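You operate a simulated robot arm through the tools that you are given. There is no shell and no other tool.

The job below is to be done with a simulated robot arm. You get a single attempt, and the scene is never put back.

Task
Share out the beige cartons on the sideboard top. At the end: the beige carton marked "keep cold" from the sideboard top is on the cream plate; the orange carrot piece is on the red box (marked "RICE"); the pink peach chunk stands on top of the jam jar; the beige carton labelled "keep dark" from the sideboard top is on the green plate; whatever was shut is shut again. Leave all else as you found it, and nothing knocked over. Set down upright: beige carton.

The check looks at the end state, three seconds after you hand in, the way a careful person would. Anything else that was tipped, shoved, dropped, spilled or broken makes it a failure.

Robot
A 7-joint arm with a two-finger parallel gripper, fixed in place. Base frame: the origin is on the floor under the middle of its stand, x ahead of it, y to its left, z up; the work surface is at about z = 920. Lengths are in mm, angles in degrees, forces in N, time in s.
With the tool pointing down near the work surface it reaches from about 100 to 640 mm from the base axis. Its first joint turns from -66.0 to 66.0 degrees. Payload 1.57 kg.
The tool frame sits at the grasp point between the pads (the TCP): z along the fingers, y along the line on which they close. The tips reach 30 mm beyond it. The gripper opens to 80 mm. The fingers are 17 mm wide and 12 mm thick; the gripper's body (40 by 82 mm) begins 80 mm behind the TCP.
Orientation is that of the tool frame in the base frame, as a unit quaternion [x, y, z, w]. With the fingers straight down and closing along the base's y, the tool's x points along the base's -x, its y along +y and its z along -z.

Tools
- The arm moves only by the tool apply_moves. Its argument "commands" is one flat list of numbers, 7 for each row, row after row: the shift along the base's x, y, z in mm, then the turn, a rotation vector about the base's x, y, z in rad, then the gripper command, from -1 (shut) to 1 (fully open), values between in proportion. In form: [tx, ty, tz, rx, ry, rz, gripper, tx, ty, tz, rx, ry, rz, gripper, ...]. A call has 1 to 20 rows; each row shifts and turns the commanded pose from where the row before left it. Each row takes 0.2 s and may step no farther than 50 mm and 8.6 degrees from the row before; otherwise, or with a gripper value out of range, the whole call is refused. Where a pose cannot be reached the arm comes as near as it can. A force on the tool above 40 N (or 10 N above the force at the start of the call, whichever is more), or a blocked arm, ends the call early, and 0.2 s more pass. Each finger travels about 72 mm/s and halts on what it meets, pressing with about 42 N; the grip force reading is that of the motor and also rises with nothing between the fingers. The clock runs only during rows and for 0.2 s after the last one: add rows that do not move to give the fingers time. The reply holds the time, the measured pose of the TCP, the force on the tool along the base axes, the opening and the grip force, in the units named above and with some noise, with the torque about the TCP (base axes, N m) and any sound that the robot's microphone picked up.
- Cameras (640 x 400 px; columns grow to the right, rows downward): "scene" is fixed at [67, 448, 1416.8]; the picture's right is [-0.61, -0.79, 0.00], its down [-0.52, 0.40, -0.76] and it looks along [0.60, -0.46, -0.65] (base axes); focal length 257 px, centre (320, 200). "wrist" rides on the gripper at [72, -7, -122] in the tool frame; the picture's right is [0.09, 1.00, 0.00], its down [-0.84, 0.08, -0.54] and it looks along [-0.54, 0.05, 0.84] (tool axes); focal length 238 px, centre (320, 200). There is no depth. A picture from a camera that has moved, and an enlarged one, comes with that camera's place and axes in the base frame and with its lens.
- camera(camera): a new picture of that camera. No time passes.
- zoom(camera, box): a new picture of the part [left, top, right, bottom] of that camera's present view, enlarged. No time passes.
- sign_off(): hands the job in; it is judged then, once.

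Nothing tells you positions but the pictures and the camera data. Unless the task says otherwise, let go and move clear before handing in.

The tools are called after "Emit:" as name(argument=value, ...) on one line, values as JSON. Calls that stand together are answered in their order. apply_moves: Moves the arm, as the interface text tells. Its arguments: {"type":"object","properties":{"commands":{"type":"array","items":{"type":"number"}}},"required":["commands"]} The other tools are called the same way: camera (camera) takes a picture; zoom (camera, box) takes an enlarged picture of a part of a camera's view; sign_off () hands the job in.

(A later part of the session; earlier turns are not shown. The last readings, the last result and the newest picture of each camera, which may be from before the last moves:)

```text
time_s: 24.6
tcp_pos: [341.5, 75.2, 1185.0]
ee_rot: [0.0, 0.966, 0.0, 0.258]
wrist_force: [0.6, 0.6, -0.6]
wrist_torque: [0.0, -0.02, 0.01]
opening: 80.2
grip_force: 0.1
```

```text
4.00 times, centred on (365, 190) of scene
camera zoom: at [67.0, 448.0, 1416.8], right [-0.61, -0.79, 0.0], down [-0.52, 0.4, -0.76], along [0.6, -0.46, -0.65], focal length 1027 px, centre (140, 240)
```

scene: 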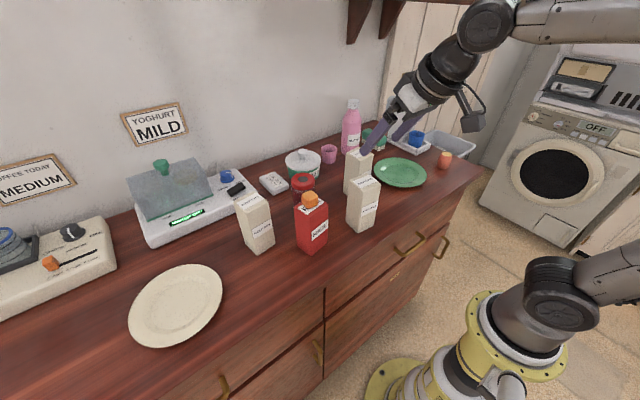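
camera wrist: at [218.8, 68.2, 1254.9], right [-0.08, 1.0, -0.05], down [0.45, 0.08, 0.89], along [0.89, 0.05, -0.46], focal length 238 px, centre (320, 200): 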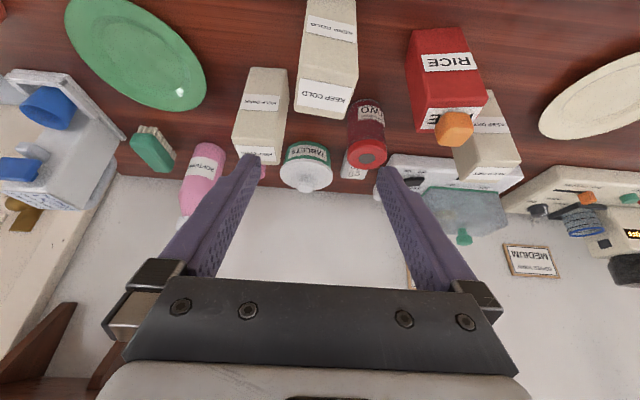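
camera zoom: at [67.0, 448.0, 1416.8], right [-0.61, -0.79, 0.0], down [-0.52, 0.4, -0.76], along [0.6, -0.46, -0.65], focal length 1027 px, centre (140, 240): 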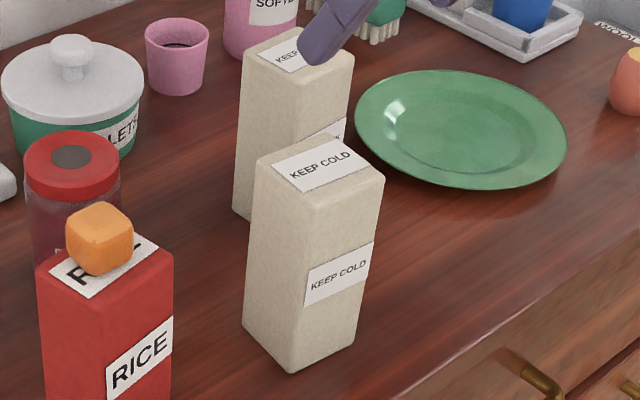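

The cold carton centre is about (381, 75) with yaw near -4°. I align above it and check the finger clearances before going down.

Emit:
apply_moves(commands=[20, 0, -45, 0, 0, -0.07, 1, 19, 0, -45, 0, 0, 0, 1, 0, 0, 0, 0, 0, 0, 1, 0, 0, 0, 0, 0, 0, 1])

Emit:
camera(camera="wrist")

Emit:
zoom(camera="scene", box=[325, 120, 425, 240])

```text
time_s: 25.6
tcp_pos: [381.8, 72.4, 1096.2]
ee_rot: [0.034, 0.966, -0.009, 0.258]
wrist_force: [-0.4, -0.1, 0.7]
wrist_torque: [-0.01, -0.02, -0.01]
opening: 80.3
grip_force: 0.0
```

```text
taken
camera wrist: at [258.5, 75.2, 1165.3], right [-0.01, 1.0, -0.05], down [0.46, 0.05, 0.89], along [0.89, -0.01, -0.46], focal length 238 px, centre (320, 200)
```

wrist: 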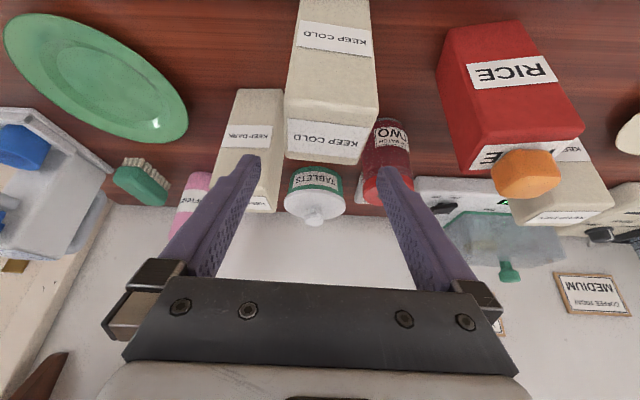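

```text
3.33 times, centred on (375, 180) of scene
camera zoom: at [67.0, 448.0, 1416.8], right [-0.61, -0.79, 0.0], down [-0.52, 0.4, -0.76], along [0.6, -0.46, -0.65], focal length 856 px, centre (137, 267)
```

zoom: 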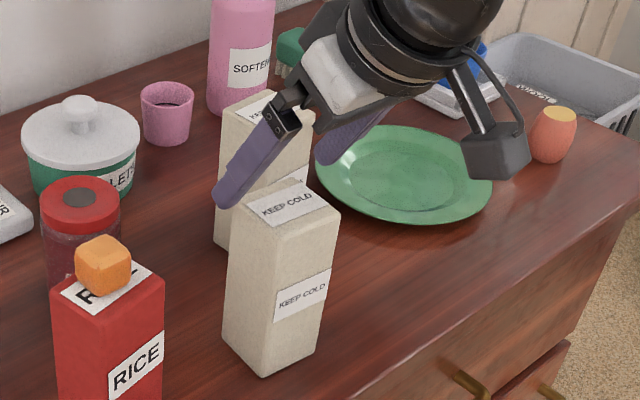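

The fingers straddle the carton with about 13 mm each side. I shift 2.5 mm in y, descend to grip height and close.

Emit:
apply_moves(commands=[-1, 2.5, -30, 0, 0, 0, 1, 0, 0, -32, 0, 0, 0, 1, 0, 0, -31, 0, 0, 0, 1, 0, 0, 0, 0, 0, 0, 1])

Emit:
camera(camera="wrist")

Emit:
zoom(camera="scene", box=[325, 120, 425, 240])

```text
time_s: 26.6
tcp_pos: [382.4, 75.4, 1001.5]
ee_rot: [0.034, 0.966, -0.008, 0.257]
wrist_force: [0.0, 0.6, 0.7]
wrist_torque: [-0.02, 0.01, -0.04]
opening: 80.0
grip_force: 0.0
```

```text
taken
camera wrist: at [258.7, 78.4, 1070.2], right [-0.01, 1.0, -0.05], down [0.46, 0.05, 0.89], along [0.89, -0.01, -0.46], focal length 238 px, centre (320, 200)
```

wrist: 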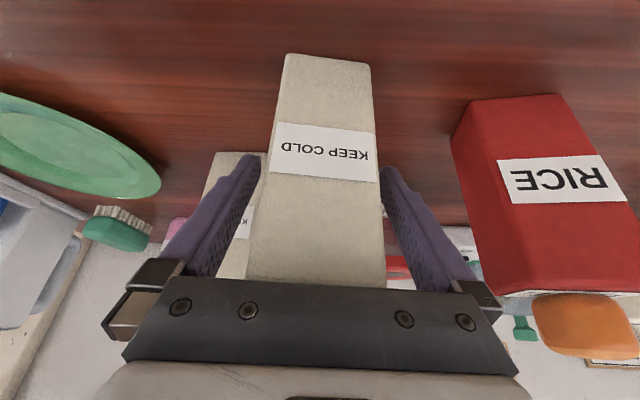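

```text
3.33 times, centred on (375, 180) of scene
camera zoom: at [67.0, 448.0, 1416.8], right [-0.61, -0.79, 0.0], down [-0.52, 0.4, -0.76], along [0.6, -0.46, -0.65], focal length 856 px, centre (137, 267)
```

zoom: 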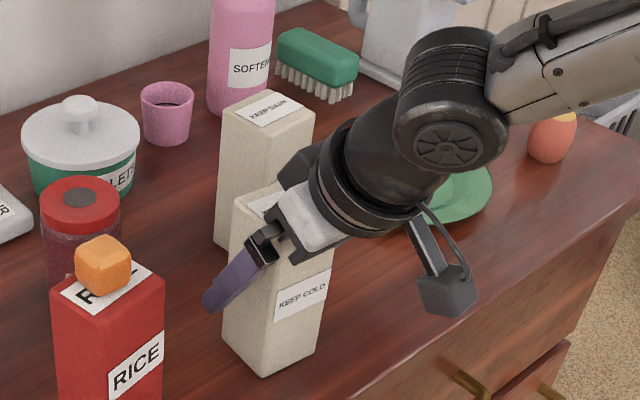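

The carton is well centred between the fingers. I close on it.

Emit:
apply_moves(commands=[0, 0, 0, 0, 0, 0, -1, 0, 0, 0, 0, 0, 0, -1, 0, 0, 0, 0, 0, 0, -1])

Emit:
camera(camera="wrist")

Emit:
zoom(camera="scene", box=[325, 120, 425, 240])

```text
time_s: 27.4
tcp_pos: [381.6, 75.5, 1000.8]
ee_rot: [0.034, 0.965, -0.01, 0.258]
wrist_force: [0.7, -0.4, -0.9]
wrist_torque: [-0.05, -0.07, -0.02]
opening: 55.0
grip_force: 42.1
```

```text
taken
camera wrist: at [258.8, 78.3, 1070.6], right [-0.01, 1.0, -0.05], down [0.46, 0.05, 0.89], along [0.89, -0.01, -0.46], focal length 238 px, centre (320, 200)
```

wrist: 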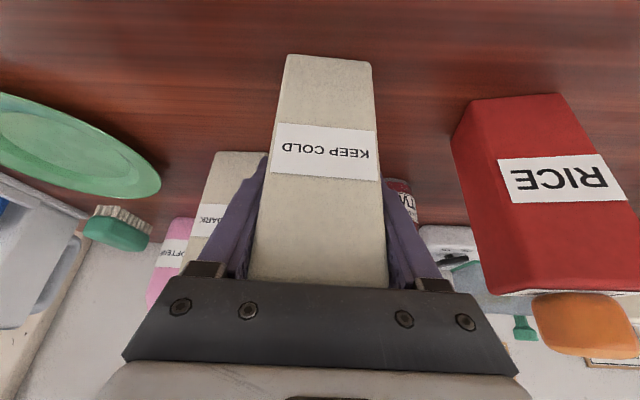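

```text
3.33 times, centred on (375, 180) of scene
camera zoom: at [67.0, 447.9, 1416.8], right [-0.61, -0.79, 0.0], down [-0.52, 0.4, -0.76], along [0.6, -0.46, -0.65], focal length 856 px, centre (137, 267)
```

zoom: 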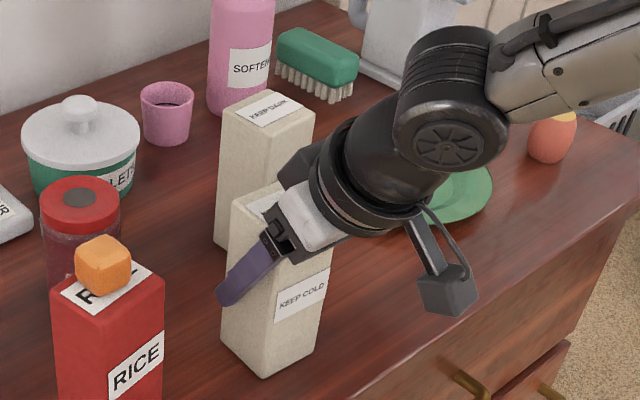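

Held at 55 mm. I lift a few centimetres gently and check for slip and weight.

Emit:
apply_moves(commands=[0, 0, 8, 0, 0, 0, -1, 0, 0, 20, 0, 0, 0, -1, 0, 0, 20, 0, 0, 0, -1, 0, 0, 0, 0, 0, 0, -1])

Emit:
zoom(camera="scene", box=[325, 120, 425, 240])

Emit:
camera(camera="wrist")

```text
time_s: 28.4
tcp_pos: [381.3, 75.4, 1050.2]
ee_rot: [0.034, 0.966, -0.01, 0.257]
wrist_force: [-0.2, 0.1, -2.0]
wrist_torque: [0.02, 0.02, -0.01]
opening: 54.9
grip_force: 41.8
```

```text
3.33 times, centred on (375, 180) of scene
camera zoom: at [67.0, 448.0, 1416.8], right [-0.61, -0.79, 0.0], down [-0.52, 0.4, -0.76], along [0.6, -0.46, -0.65], focal length 856 px, centre (137, 267)
```

zoom: 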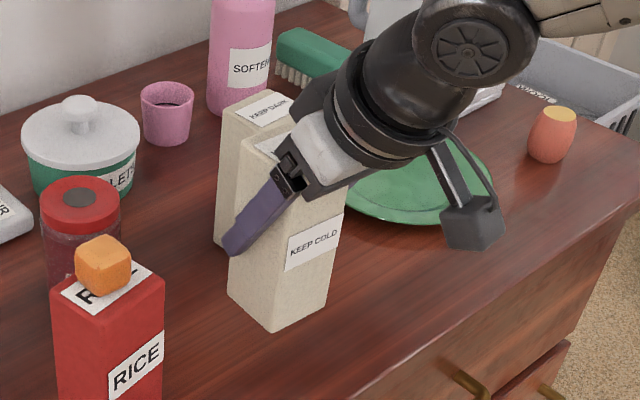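

```text
taken
camera wrist: at [258.0, 76.2, 1119.3], right [-0.01, 1.0, -0.05], down [0.46, 0.05, 0.89], along [0.89, -0.01, -0.46], focal length 238 px, centre (320, 200)
```

wrist: 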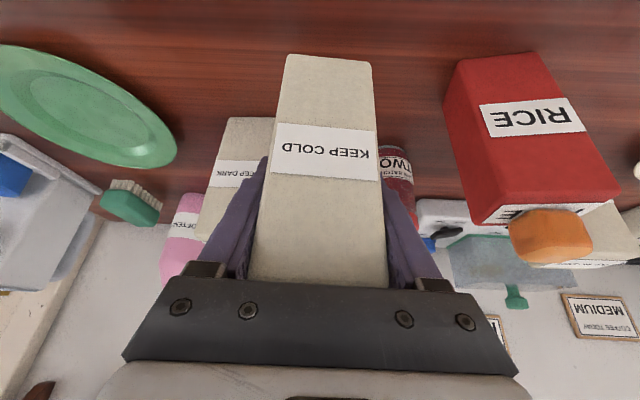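

The carton is light (about 2 N) and hangs straight. I lift it high over everything and swing to a point above and short of the cream plate.

Emit:
apply_moves(commands=[-9, 0, 46, 0, 0, 0, -1, -9, 0, 48, 0, 0, 0, -1, -9, 0, 48, 0, 0, 0, -1, -9, 0, 48, 0, 0, 0, -1, 4.4, 44.9, 0, 0, 0, 0.118, -1, 4.4, 44.9, 0, 0, 0, 0.118, -1, 4.4, 44.9, 0, 0, 0, 0.118, -1, 4.4, 44.9, 0, 0, 0, 0.118, -1, 4.4, 44.9, 0, 0, 0, 0.118, -1, 4.4, 44.9, 0, 0, 0, 0.118, -1, 4.4, 44.9, 0, 0, 0, 0.118, -1, 4.4, 44.9, 0, 0, 0, 0.118, -1, 10, 23, -42, 0, 0, 0, -1, 10, 23, -42, 0, 0, 0, -1, 5, 7.5, -25, 0, 0, 0, -1, 0, 0, 0, 0, 0, 0, -1, 0, 0, 0, 0, 0, 0, -1])

Emit:
camera(camera="wrist")

Emit:
camera(camera="scene")

```text
time_s: 32.0
tcp_pos: [404.0, 487.7, 1127.3]
ee_rot: [-0.409, 0.875, 0.108, 0.234]
wrist_force: [0.6, 0.5, -3.3]
wrist_torque: [0.01, -0.01, 0.0]
opening: 54.8
grip_force: 41.9
```

```text
taken
camera wrist: at [329.6, 390.0, 1197.3], right [-0.81, 0.58, -0.05], down [0.23, 0.4, 0.89], along [0.53, 0.71, -0.46], focal length 238 px, centre (320, 200)
```

wrist: 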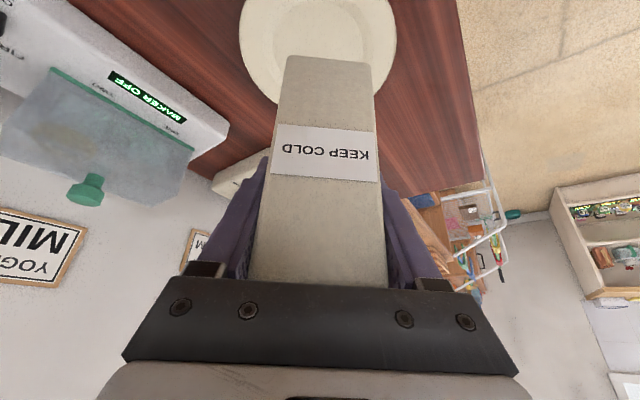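

```text
taken
```

scene: 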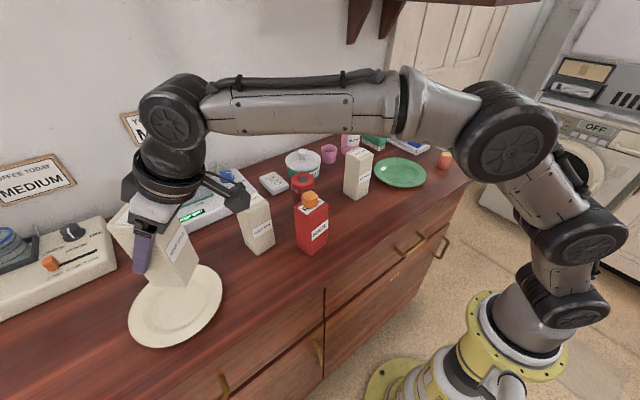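

The carton hangs upright and a circle fit puts the cream plate centre at (437, 515), radius 85. I move over it and descend to a couple of centimetres above.

Emit:
apply_moves(commands=[11.3, 9.4, -15, 0, 0, 0, -1, 11.3, 9.4, -15, 0, 0, 0, -1, 11.3, 9.4, -15, 0, 0, 0, -1, 0, 0, -30, 0, 0, 0, -1, 0, 0, -20, 0, 0, 0, -1, 0, 0, 0, 0, 0, 0, -1, 0, 0, 0, 0, 0, 0, -1])

Emit:
camera(camera="wrist")

Emit:
zoom(camera="scene", box=[90, 180, 260, 360])

```text
time_s: 33.6
tcp_pos: [437.2, 517.7, 1034.4]
ee_rot: [-0.409, 0.876, 0.108, 0.234]
wrist_force: [0.0, 0.2, -2.6]
wrist_torque: [0.02, -0.02, -0.03]
opening: 54.7
grip_force: 42.3
```

```text
taken
camera wrist: at [363.1, 419.8, 1103.8], right [-0.81, 0.58, -0.05], down [0.23, 0.4, 0.89], along [0.53, 0.71, -0.46], focal length 238 px, centre (320, 200)
```

wrist: 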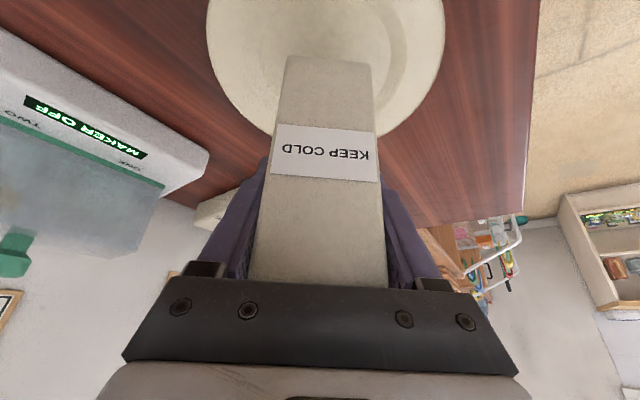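

```text
2.22 times, centred on (175, 270) of scene
camera zoom: at [67.0, 448.0, 1416.7], right [-0.61, -0.79, 0.0], down [-0.52, 0.4, -0.76], along [0.6, -0.46, -0.65], focal length 571 px, centre (642, 44)
```

zoom: 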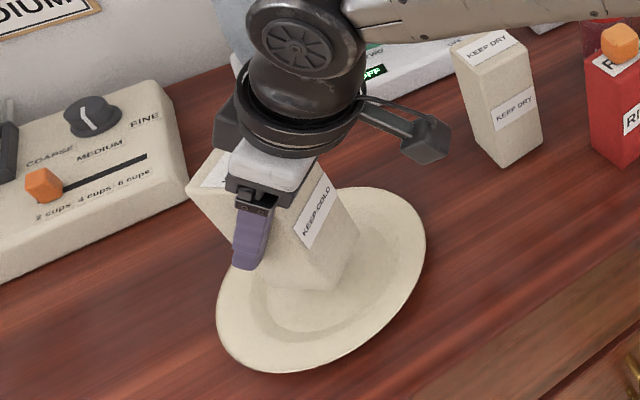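

Emit:
zoom(camera="scene", box=[120, 225, 230, 345])

Emit:
zoom(camera="wrist", box=[200, 0, 460, 160])

```text
3.33 times, centred on (175, 285) of scene
camera zoom: at [67.0, 448.0, 1416.7], right [-0.61, -0.79, 0.0], down [-0.52, 0.4, -0.76], along [0.6, -0.46, -0.65], focal length 856 px, centre (803, -83)
```

zoom: 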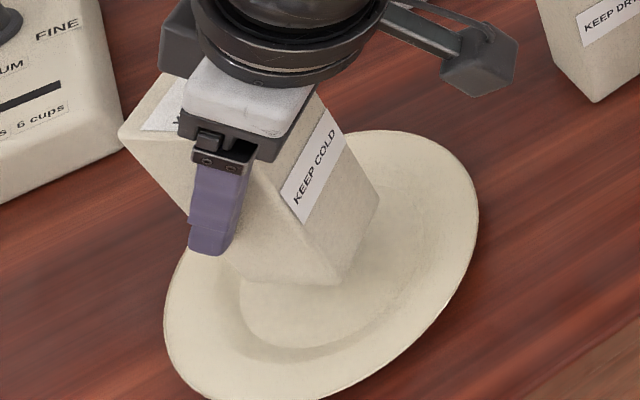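

```text
2.46 times, centred on (330, 80) of wrist
camera zoom: at [363.1, 419.8, 1103.8], right [-0.81, 0.58, -0.05], down [0.23, 0.4, 0.89], along [0.53, 0.71, -0.46], focal length 587 px, centre (295, 495)
```

zoom: 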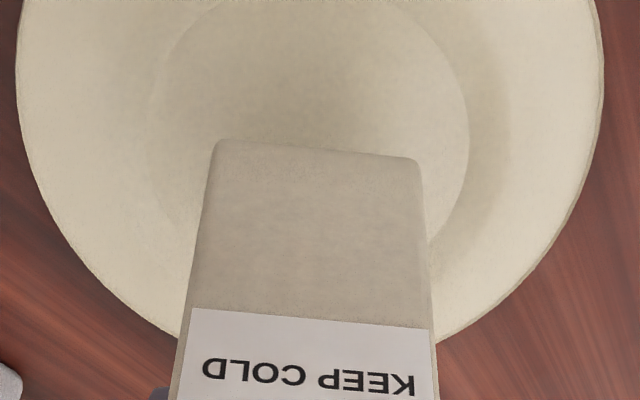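

Both views agree that the carton sits within a few mm of the plate centre. I lower it in small steps, watching the force for contact.

Emit:
apply_moves(commands=[1, 0, -10, 0, 0, 0, -1, 0, 0, -10, 0, 0, 0, -1, 0, 0, -3, 0, 0, 0, -1, 0, 0, 0, 0, 0, 0, -1])

Emit:
zoom(camera="scene", box=[120, 225, 230, 345])

```text
time_s: 34.6
tcp_pos: [440.9, 519.2, 1017.1]
ee_rot: [-0.408, 0.875, 0.11, 0.238]
wrist_force: [-4.7, -4.4, 16.9]
wrist_torque: [-0.8, 0.77, -0.02]
opening: 54.8
grip_force: 42.0
```

```text
3.33 times, centred on (175, 285) of scene
camera zoom: at [66.6, 447.6, 1416.9], right [-0.61, -0.79, 0.0], down [-0.52, 0.4, -0.76], along [0.6, -0.46, -0.65], focal length 856 px, centre (803, -83)
```

zoom: 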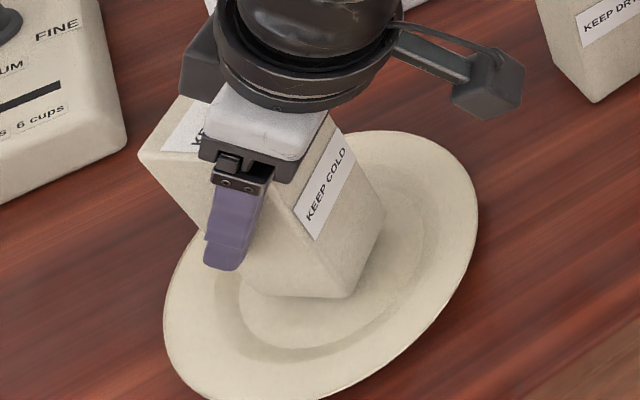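

Contact came earlier than expected with about 17 N, so I stop and look before doing anything else.

Emit:
camera(camera="wrist")

Emit:
zoom(camera="scene", box=[140, 260, 210, 330])

```text
taken
camera wrist: at [364.8, 419.4, 1084.4], right [-0.81, 0.58, -0.05], down [0.23, 0.39, 0.89], along [0.53, 0.71, -0.45], focal length 238 px, centre (320, 200)
```

wrist: 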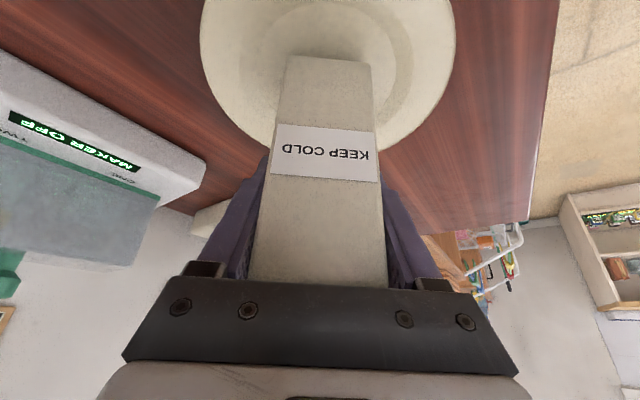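

```text
5.71 times, centred on (175, 295) of scene
camera zoom: at [66.6, 447.6, 1416.9], right [-0.61, -0.79, 0.0], down [-0.52, 0.4, -0.76], along [0.6, -0.46, -0.65], focal length 1467 px, centre (1149, -343)
```

zoom: 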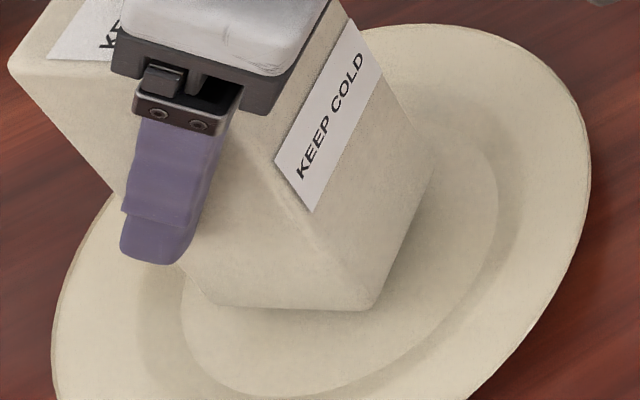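

Emit:
zoom(camera="scene", box=[145, 275, 205, 335])

Emit:
zoom(camera="wrist", box=[190, 0, 470, 170])

```text
6.67 times, centred on (175, 305) of scene
camera zoom: at [66.6, 447.6, 1416.9], right [-0.61, -0.79, 0.0], down [-0.52, 0.4, -0.76], along [0.6, -0.46, -0.65], focal length 1712 px, centre (1287, -500)
```

zoom: 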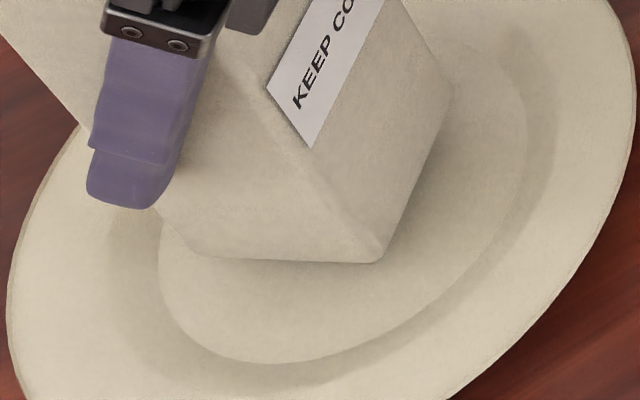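

```text
2.29 times, centred on (330, 85) of wrist
camera zoom: at [364.8, 419.4, 1084.4], right [-0.81, 0.58, -0.05], down [0.23, 0.39, 0.89], along [0.53, 0.71, -0.45], focal length 545 px, centre (297, 463)
```

zoom: 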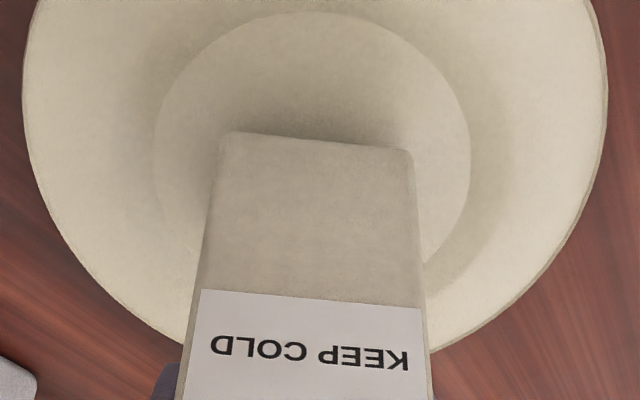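

The plate floor turns out to be about 16 mm above the board, so the carton has simply landed, about 8 mm outward of centre and with too much push. I lift slightly, shift inward 7 mm and set down more softly.

Emit:
apply_moves(commands=[0, 0, 6, 0, 0, 0, -1, 0, 0, 8, 0, 0, 0, -1, -4.5, -5.5, 0, 0, 0, 0, -1, 0, 0, 0, 0, 0, 0, -1])

Emit:
zoom(camera="scene", box=[145, 275, 205, 335])

Emit:
camera(camera="wrist")

```text
time_s: 35.6
tcp_pos: [434.8, 509.9, 1024.3]
ee_rot: [-0.409, 0.876, 0.109, 0.232]
wrist_force: [-0.4, 0.2, -3.8]
wrist_torque: [-0.02, 0.0, 0.05]
opening: 54.7
grip_force: 41.6
```

```text
6.67 times, centred on (175, 305) of scene
camera zoom: at [67.0, 448.0, 1416.7], right [-0.61, -0.79, 0.0], down [-0.52, 0.4, -0.76], along [0.6, -0.46, -0.65], focal length 1712 px, centre (1287, -500)
```

zoom: 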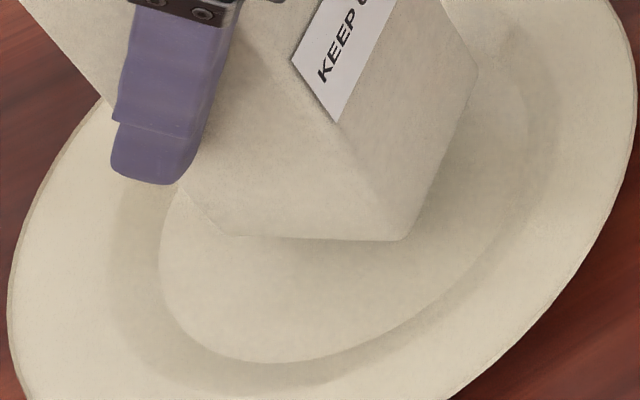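

```text
taken
camera wrist: at [361.5, 412.0, 1094.5], right [-0.81, 0.58, -0.05], down [0.23, 0.4, 0.89], along [0.53, 0.71, -0.46], focal length 238 px, centre (320, 200)
```

wrist: 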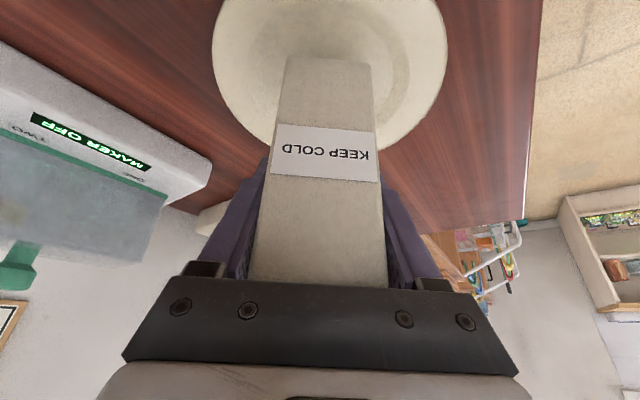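

Free again. I lower slowly to first contact.

Emit:
apply_moves(commands=[0, 0, -4, 0, 0, 0, -1, 0, 0, -2, 0, 0, 0, -1, 0, 0, 0, 0, 0, 0, -1])

```text
time_s: 36.4
tcp_pos: [434.8, 511.1, 1020.8]
ee_rot: [-0.408, 0.876, 0.108, 0.234]
wrist_force: [-0.3, -0.5, -2.8]
wrist_torque: [0.01, 0.0, 0.04]
opening: 54.6
grip_force: 41.9
```

Emit:
apply_moves(commands=[0, 0, -2, 0, 0, 0, -1, 0, 0, 0, 0, 0, 0, -1])

```text
time_s: 37.0
tcp_pos: [434.8, 511.2, 1017.5]
ee_rot: [-0.409, 0.875, 0.108, 0.234]
wrist_force: [-0.6, -1.1, -2.9]
wrist_torque: [-0.02, 0.01, 0.01]
opening: 54.7
grip_force: 41.7
```

The carton is still hanging free; I keep lowering by small amounts.

Emit:
apply_moves(commands=[0, 0, -1.5, 0, 0, 0, -1, 0, 0, 0, 0, 0, 0, -1])

```text
time_s: 37.6
tcp_pos: [435.7, 511.5, 1017.4]
ee_rot: [-0.409, 0.875, 0.108, 0.234]
wrist_force: [0.7, -0.4, -2.4]
wrist_torque: [-0.02, -0.02, -0.05]
opening: 54.8
grip_force: 41.9
```

Emit:
apply_moves(commands=[0, 0, -1.5, 0, 0, 0, -1, 0, 0, 0, 0, 0, 0, -1])

```text
time_s: 38.2
tcp_pos: [436.0, 510.3, 1016.6]
ee_rot: [-0.409, 0.875, 0.11, 0.234]
wrist_force: [-0.7, 0.1, 0.1]
wrist_torque: [0.07, 0.09, 0.04]
opening: 54.9
grip_force: 41.7
```

Contact is beginning (weight taken off). One more millimetre to seat it, then a look before releasing.

Emit:
apply_moves(commands=[0, 0, -1, 0, 0, 0, -1, 0, 0, 0, 0, 0, 0, -1])

Emit:
zoom(camera="scene", box=[145, 275, 205, 335])

Emit:
zoom(camera="wrist", box=[190, 0, 470, 170])

```text
time_s: 38.8
tcp_pos: [435.5, 510.6, 1016.8]
ee_rot: [-0.409, 0.875, 0.11, 0.234]
wrist_force: [0.2, 2.0, 0.9]
wrist_torque: [0.2, 0.07, -0.02]
opening: 54.8
grip_force: 42.2
```

```text
6.67 times, centred on (175, 305) of scene
camera zoom: at [67.0, 448.0, 1416.7], right [-0.61, -0.79, 0.0], down [-0.52, 0.4, -0.76], along [0.6, -0.46, -0.65], focal length 1712 px, centre (1287, -500)
```

zoom: 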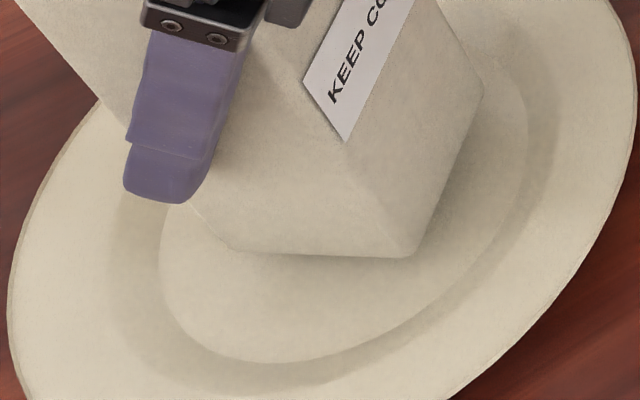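

```text
2.29 times, centred on (330, 85) of wrist
camera zoom: at [361.1, 412.5, 1085.1], right [-0.81, 0.58, -0.05], down [0.23, 0.4, 0.89], along [0.53, 0.71, -0.46], focal length 545 px, centre (297, 463)
```

zoom: 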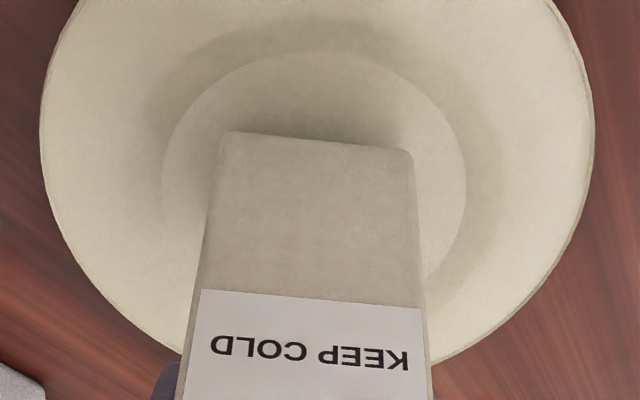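

The carton is centred in the plate well (about 22 mm margin either side) and supported. I open the fingers and back out along the tool axis.

Emit:
apply_moves(commands=[0, 0, 0, 0, 0, 0, -0.3, 0, 0, 0, 0, 0, 0, 0.5, 0, 0, 0, 0, 0, 0, 1, 0, 0, 0, 0, 0, 0, 1])

Emit:
camera(camera="wrist")

Emit:
zoom(camera="scene", box=[100, 200, 240, 350])

```text
time_s: 39.8
tcp_pos: [435.3, 509.7, 1015.6]
ee_rot: [-0.408, 0.876, 0.108, 0.234]
wrist_force: [-0.4, 0.0, -0.4]
wrist_torque: [-0.02, -0.03, 0.01]
opening: 79.8
grip_force: 0.1
```

```text
taken
camera wrist: at [361.1, 412.3, 1084.6], right [-0.81, 0.58, -0.05], down [0.23, 0.4, 0.89], along [0.53, 0.71, -0.46], focal length 238 px, centre (320, 200)
```

wrist: 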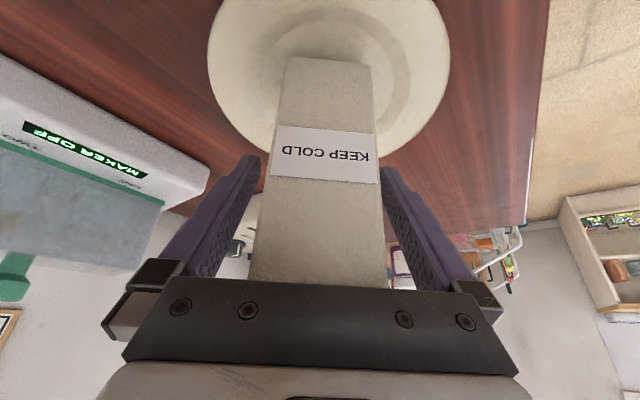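

```text
2.67 times, centred on (170, 275) of scene
camera zoom: at [67.0, 448.0, 1416.8], right [-0.61, -0.79, 0.0], down [-0.52, 0.4, -0.76], along [0.6, -0.46, -0.65], focal length 685 px, centre (720, 0)
```

zoom: 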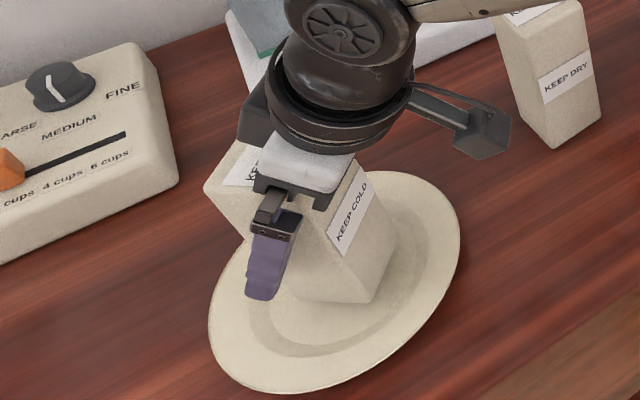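

The carton stays put. I back out and go over to the "keep dark" carton, turning the tool back to straight down on the way.

Emit:
apply_moves(commands=[-4.8, -5.7, 13, 0, 0, 0, 1, -12.9, -15.2, 34.7, 0, 0, 0, 1, -12.9, -15.2, 34.7, 0, 0, 0, 1, -12.9, -15.2, 34.7, 0, 0, 0, 1, -12.9, -15.2, 34.7, 0, 0, 0, 1, 2, -45, 6, 0, 0, -0.124, 1, 2, -45, 6, 0, 0, -0.124, 1, 2, -45, 6, 0, 0, -0.124, 1, 2, -45, 6, 0, 0, -0.124, 1, 2, -45, 6, 0, 0, -0.124, 1, 2, -45, 6, 0, 0, -0.124, 1, 2, -45, 6, 0, 0, -0.124, 1, 2, -45, 0, 0, 0.13, 0, 1, 2, -45, 0, 0, 0.13, 0, 1, 2, -45, 0, 0, 0.13, 0, 1, 0, 0, 0, 0, 0.13, 0, 1, 0, 0, 0, 0, 0, 0, 1])

Emit:
camera(camera="wrist")

Emit:
camera(camera="scene")

```text
time_s: 43.4
tcp_pos: [399.4, -5.9, 1208.6]
ee_rot: [-0.002, 1.0, 0.002, 0.0]
wrist_force: [-0.2, 0.1, -1.0]
wrist_torque: [-0.01, 0.0, -0.04]
opening: 80.1
grip_force: 0.0
```

```text
taken
camera wrist: at [327.2, -12.6, 1329.9], right [-0.1, 1.0, 0.0], down [0.84, 0.08, 0.54], along [0.54, 0.06, -0.84], focal length 238 px, centre (320, 200)
```

wrist: 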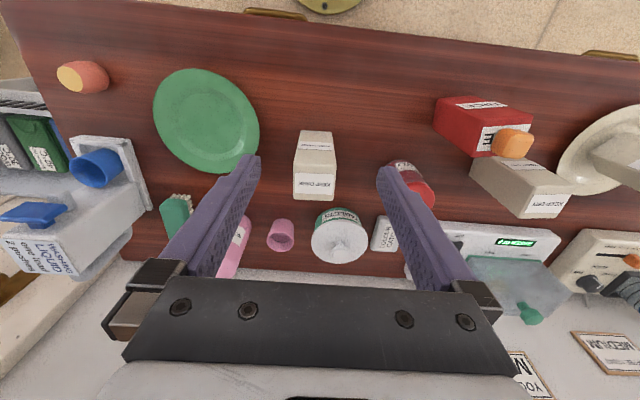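

```text
taken
```

scene: 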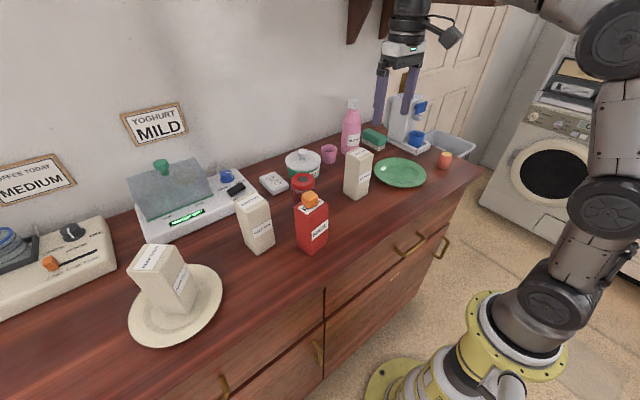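

Emit:
zoom(camera="scene", box=[110, 225, 240, 355])

Emit:
zoom(camera="wrist", box=[270, 110, 370, 210])

Emit:
zoom(camera="wrist", box=[30, 40, 280, 220])

```text
3.08 times, centred on (175, 290) of scene
camera zoom: at [67.0, 448.0, 1416.8], right [-0.61, -0.79, 0.0], down [-0.52, 0.4, -0.76], along [0.6, -0.46, -0.65], focal length 790 px, centre (766, -77)
```

zoom: 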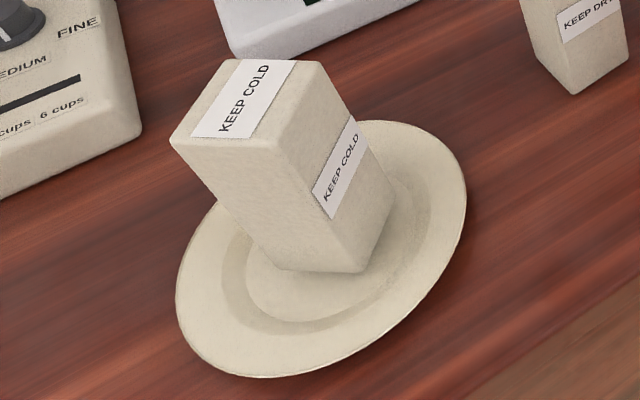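

```text
4.00 times, centred on (320, 160) of wrist
camera zoom: at [327.2, -12.6, 1329.9], right [-0.1, 1.0, 0.0], down [0.84, 0.08, 0.54], along [0.54, 0.06, -0.84], focal length 953 px, centre (320, 360)
```

zoom: 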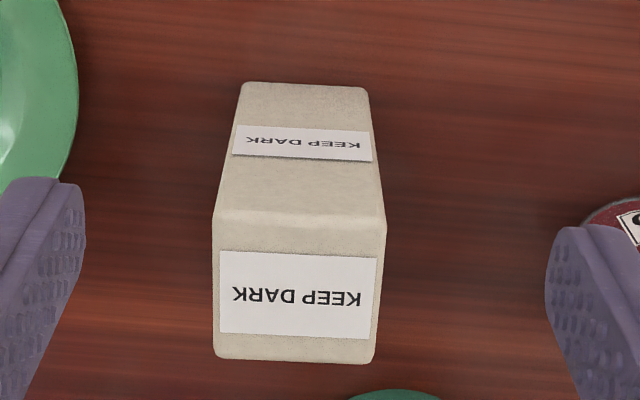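

```text
2.22 times, centred on (155, 130) of wrist
camera zoom: at [327.2, -12.6, 1329.9], right [-0.1, 1.0, 0.0], down [0.84, 0.08, 0.54], along [0.54, 0.06, -0.84], focal length 530 px, centre (687, 356)
```

zoom: 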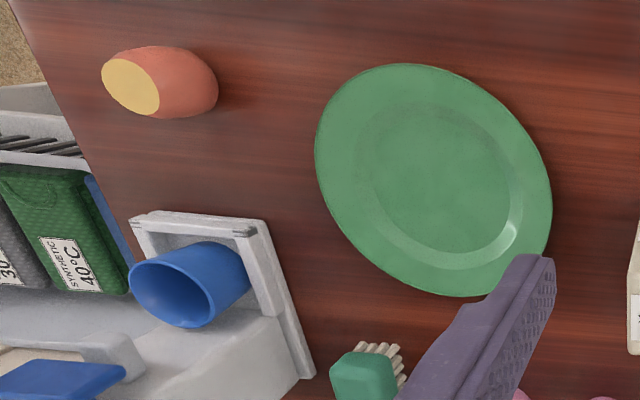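

The cold carton stands properly on the cream plate. The dark carton is centred near (478, -3), yaw about +3°; the green plate centre is near (453, -180). I go above the carton.

Emit:
apply_moves(commands=[26.2, 1, -30, 0, 0, 0.05, 1, 26.2, 1, -36, 0, 0, 0, 1, 26.2, 1, -36, 0, 0, 0, 1, 0, 0, 0, 0, 0, 0, 1, 0, 0, 0, 0, 0, 0, 1])

Emit:
camera(camera="wrist")

Emit:
zoom(camera="scene", box=[310, 80, 430, 220])

```text
time_s: 44.6
tcp_pos: [476.2, -1.9, 1109.7]
ee_rot: [-0.028, 1.0, 0.001, 0.001]
wrist_force: [0.0, -0.8, -0.4]
wrist_torque: [0.0, -0.03, 0.02]
opening: 80.0
grip_force: 0.0
```

```text
taken
camera wrist: at [404.7, -12.4, 1230.2], right [-0.15, 0.99, 0.0], down [0.83, 0.12, 0.54], along [0.54, 0.08, -0.84], focal length 238 px, centre (320, 200)
```

wrist: 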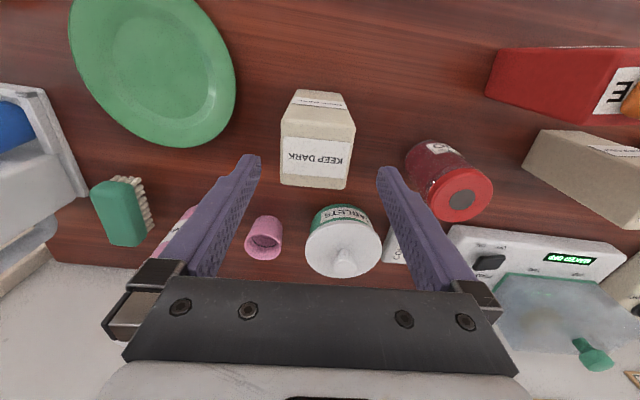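

```text
2.86 times, centred on (370, 150) of scene
camera zoom: at [67.0, 448.0, 1416.8], right [-0.61, -0.79, 0.0], down [-0.52, 0.4, -0.76], along [0.6, -0.46, -0.65], focal length 734 px, centre (177, 343)
```

zoom: 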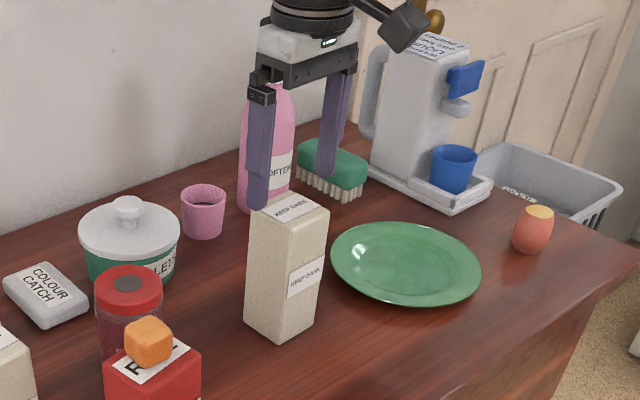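

Aligned. I correct by 2 mm and descend around the dark carton.

Emit:
apply_moves(commands=[2, -2, -36, 0, 0, 0, 1, 0, 0, -36, 0, 0, 0, 1, 0, 0, -36, 0, 0, 0, 1, 0, 0, 0, 0, 0, 0, 1])

Emit:
camera(camera="wrist")

Emit:
zoom(camera="scene", box=[310, 80, 430, 220])

```text
time_s: 45.6
tcp_pos: [478.2, -3.3, 1000.1]
ee_rot: [-0.028, 1.0, 0.0, 0.001]
wrist_force: [0.8, 0.1, -0.7]
wrist_torque: [-0.02, 0.01, -0.01]
opening: 80.0
grip_force: 0.1
```

```text
taken
camera wrist: at [407.0, -13.7, 1120.4], right [-0.15, 0.99, 0.0], down [0.83, 0.12, 0.54], along [0.54, 0.08, -0.84], focal length 238 px, centre (320, 200)
```

wrist: 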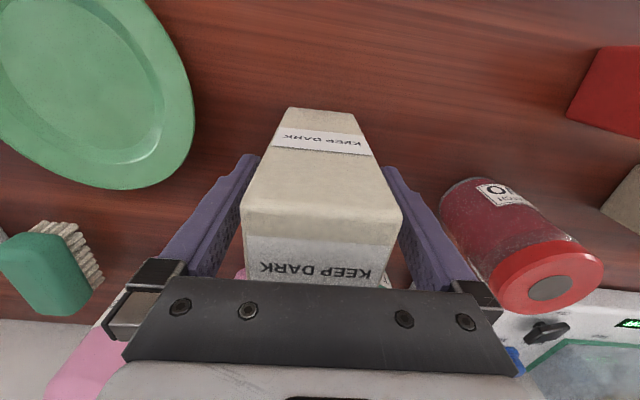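

```text
2.86 times, centred on (370, 150) of scene
camera zoom: at [67.0, 448.0, 1416.8], right [-0.61, -0.79, 0.0], down [-0.52, 0.4, -0.76], along [0.6, -0.46, -0.65], focal length 734 px, centre (177, 343)
```

zoom: 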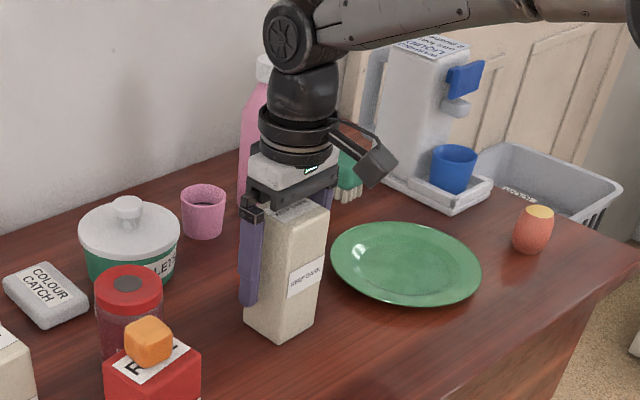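

The fingers straddle it with room on both sides. I close and make a gentle test lift.

Emit:
apply_moves(commands=[0, 0, 0, 0, 0, 0, -1, 0, 0, 0, 0, 0, 0, -1, 0, 0, 0, 0, 0, 0, -1, 0, 0, 8, 0, 0, 0, -1, 0, 0, 20, 0, 0, 0, -1, 0, 0, 20, 0, 0, 0, -1, 0, 0, 0, 0, 0, 0, -1])

Emit:
camera(camera="wrist")

Emit:
zoom(camera="scene", box=[310, 80, 430, 220])

```text
time_s: 47.2
tcp_pos: [476.8, -6.3, 1049.0]
ee_rot: [-0.028, 1.0, 0.001, 0.0]
wrist_force: [-1.0, 0.1, -3.0]
wrist_torque: [-0.04, -0.02, 0.01]
opening: 54.9
grip_force: 42.6
```

```text
taken
camera wrist: at [405.2, -15.8, 1169.7], right [-0.15, 0.99, 0.0], down [0.83, 0.12, 0.54], along [0.54, 0.08, -0.84], focal length 238 px, centre (320, 200)
```

wrist: 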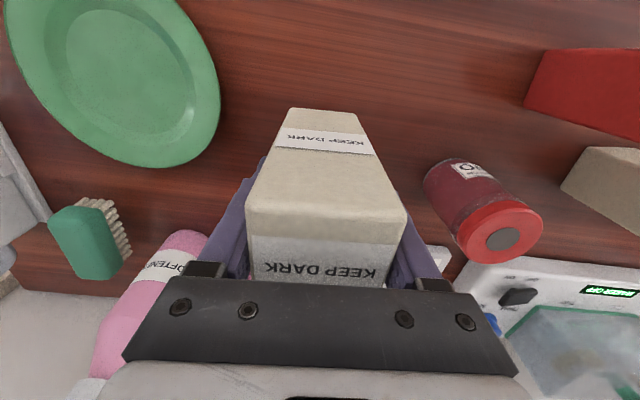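

```text
2.86 times, centred on (370, 150) of scene
camera zoom: at [67.0, 448.0, 1416.8], right [-0.61, -0.79, 0.0], down [-0.52, 0.4, -0.76], along [0.6, -0.46, -0.65], focal length 734 px, centre (177, 343)
```

zoom: 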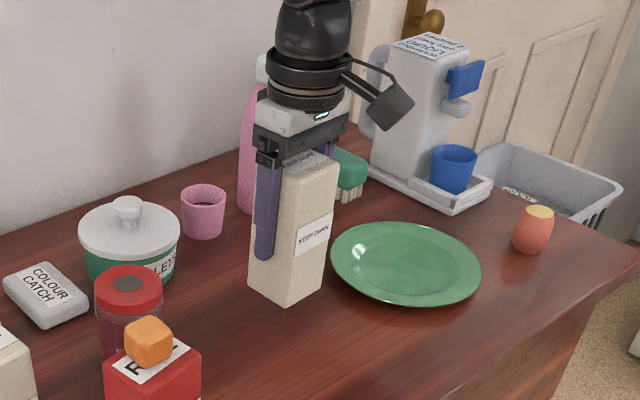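

Held and light. I raise it a bit more and carry it over the green plate.

Emit:
apply_moves(commands=[0, 0, 30, 0, 0, 0, -1, -5.9, -43.6, 5, 0, 0, 0, -1, -5.9, -43.6, 0, 0, 0, 0, -1, -5.9, -43.6, 0, 0, 0, 0, -1, -5.9, -43.6, 0, 0, 0, 0, -1, 0, 0, 0, 0, 0, 0, -1, 0, 0, 0, 0, 0, 0, -1])

Emit:
camera(camera="wrist")

Emit:
zoom(camera="scene", box=[330, 80, 450, 220])

```text
time_s: 48.8
tcp_pos: [456.2, -176.5, 1083.0]
ee_rot: [-0.028, 1.0, 0.002, 0.001]
wrist_force: [-0.7, 0.7, -2.8]
wrist_torque: [-0.02, 0.01, -0.03]
opening: 54.6
grip_force: 42.0
```

```text
taken
camera wrist: at [384.5, -187.1, 1204.2], right [-0.15, 0.99, 0.0], down [0.83, 0.12, 0.54], along [0.54, 0.08, -0.84], focal length 238 px, centre (320, 200)
```

wrist: 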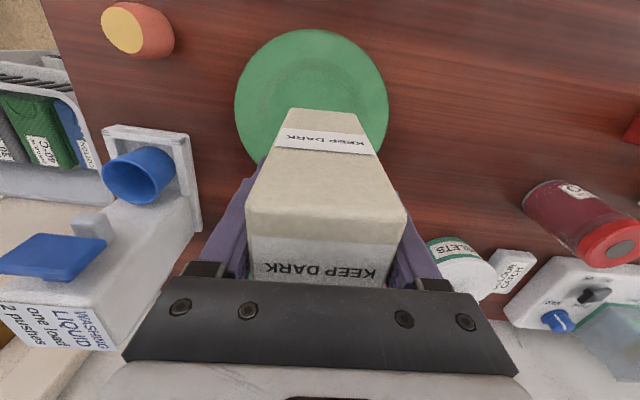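

```text
2.86 times, centred on (390, 150) of scene
camera zoom: at [67.0, 447.9, 1416.8], right [-0.61, -0.79, 0.0], down [-0.52, 0.4, -0.76], along [0.6, -0.46, -0.65], focal length 734 px, centre (120, 343)
```

zoom: 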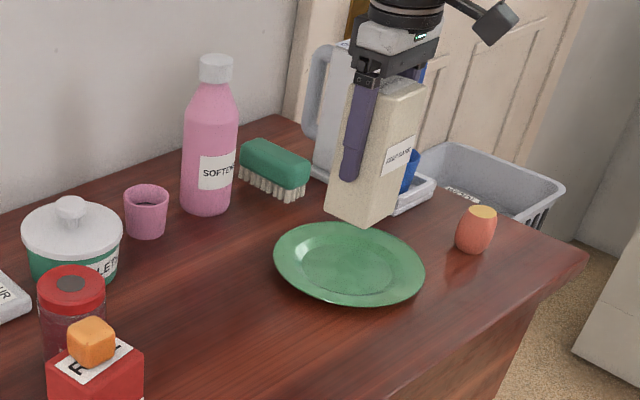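

The plate centre refits to about (455, -182), so I shift 5 mm in -y and lower to about 13 mm above the expected floor height.

Emit:
apply_moves(commands=[-1, -5, -20, 0, 0, 0, -1, 0, 0, -20, 0, 0, 0, -1, 0, 0, -12, 0, 0, 0, -1, 0, 0, 0, 0, 0, 0, -1, 0, 0, 0, 0, 0, 0, -1])

Emit:
zoom(camera="wrist", box=[200, 0, 440, 200])

Emit:
zoom(camera="scene", box=[360, 120, 440, 200])

```text
time_s: 50.0
tcp_pos: [454.2, -182.4, 1029.6]
ee_rot: [-0.028, 1.0, 0.001, 0.001]
wrist_force: [0.5, 0.5, -3.4]
wrist_torque: [-0.02, 0.0, 0.01]
opening: 54.8
grip_force: 42.3
```

```text
2.00 times, centred on (320, 100) of wrist
camera zoom: at [383.3, -193.7, 1151.0], right [-0.15, 0.99, 0.0], down [0.83, 0.12, 0.54], along [0.54, 0.08, -0.84], focal length 477 px, centre (320, 400)
```

zoom: 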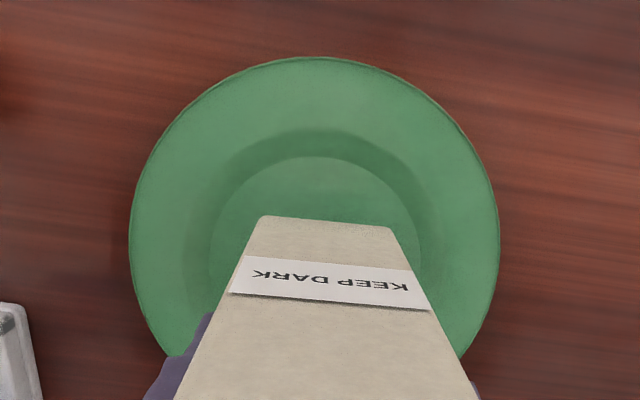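

```text
5.00 times, centred on (400, 160) of scene
camera zoom: at [67.0, 448.0, 1416.8], right [-0.61, -0.79, 0.0], down [-0.52, 0.4, -0.76], along [0.6, -0.46, -0.65], focal length 1284 px, centre (-80, 400)
```

zoom: 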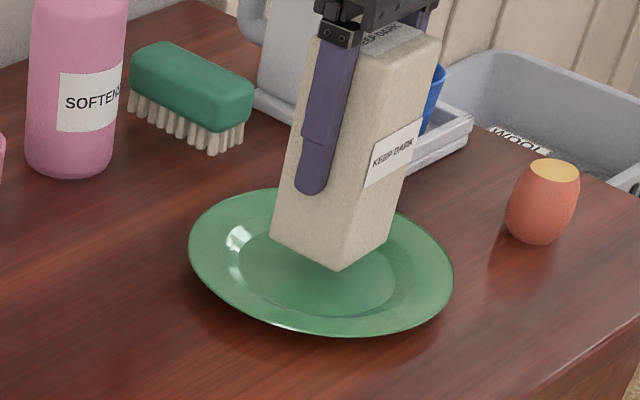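

Margins are even all round. I shift 2 mm and lower to contact in small steps.

Emit:
apply_moves(commands=[0, -2, -6, 0, 0, 0, -1, 0, 0, -4, 0, 0, 0, -1, 0, 0, 0, 0, 0, 0, -1])

Emit:
apply_moves(commands=[0, 0, -1.5, 0, 0, 0, -1, 0, 0, 0, 0, 0, 0, -1])

```text
time_s: 50.8
tcp_pos: [453.4, -185.0, 1020.6]
ee_rot: [-0.028, 1.0, 0.002, 0.001]
wrist_force: [0.3, 0.1, -3.1]
wrist_torque: [0.02, 0.0, -0.03]
opening: 54.9
grip_force: 41.7
```

```text
time_s: 51.4
tcp_pos: [455.3, -185.4, 1018.4]
ee_rot: [-0.028, 1.0, 0.002, 0.0]
wrist_force: [0.2, -0.4, -2.7]
wrist_torque: [-0.01, 0.0, 0.01]
opening: 54.9
grip_force: 41.7
```

The carton still hangs free at 1018; I continue downward in 1.5 mm steps.

Emit:
apply_moves(commands=[0, 0, -1.5, 0, 0, 0, -1, 0, 0, 0, 0, 0, 0, -1])

```text
time_s: 52.0
tcp_pos: [454.7, -184.8, 1017.2]
ee_rot: [-0.028, 1.0, 0.002, 0.001]
wrist_force: [0.4, -0.3, -3.2]
wrist_torque: [0.05, -0.02, 0.02]
opening: 54.8
grip_force: 41.9
```

Emit:
apply_moves(commands=[0, 0, -1.5, 0, 0, 0, -1, 0, 0, 0, 0, 0, 0, -1])

```text
time_s: 52.6
tcp_pos: [453.5, -186.3, 1015.2]
ee_rot: [-0.028, 1.0, 0.0, 0.0]
wrist_force: [-0.1, -0.7, -3.4]
wrist_torque: [0.03, -0.01, 0.02]
opening: 54.7
grip_force: 42.3
```

Emit:
apply_moves(commands=[0, 0, -1.5, 0, 0, 0, -1, 0, 0, 0, 0, 0, 0, -1])

```text
time_s: 53.2
tcp_pos: [454.8, -184.7, 1014.4]
ee_rot: [-0.028, 1.0, 0.001, 0.001]
wrist_force: [-0.6, -0.5, -1.6]
wrist_torque: [-0.04, 0.03, 0.0]
opening: 54.8
grip_force: 42.3
```

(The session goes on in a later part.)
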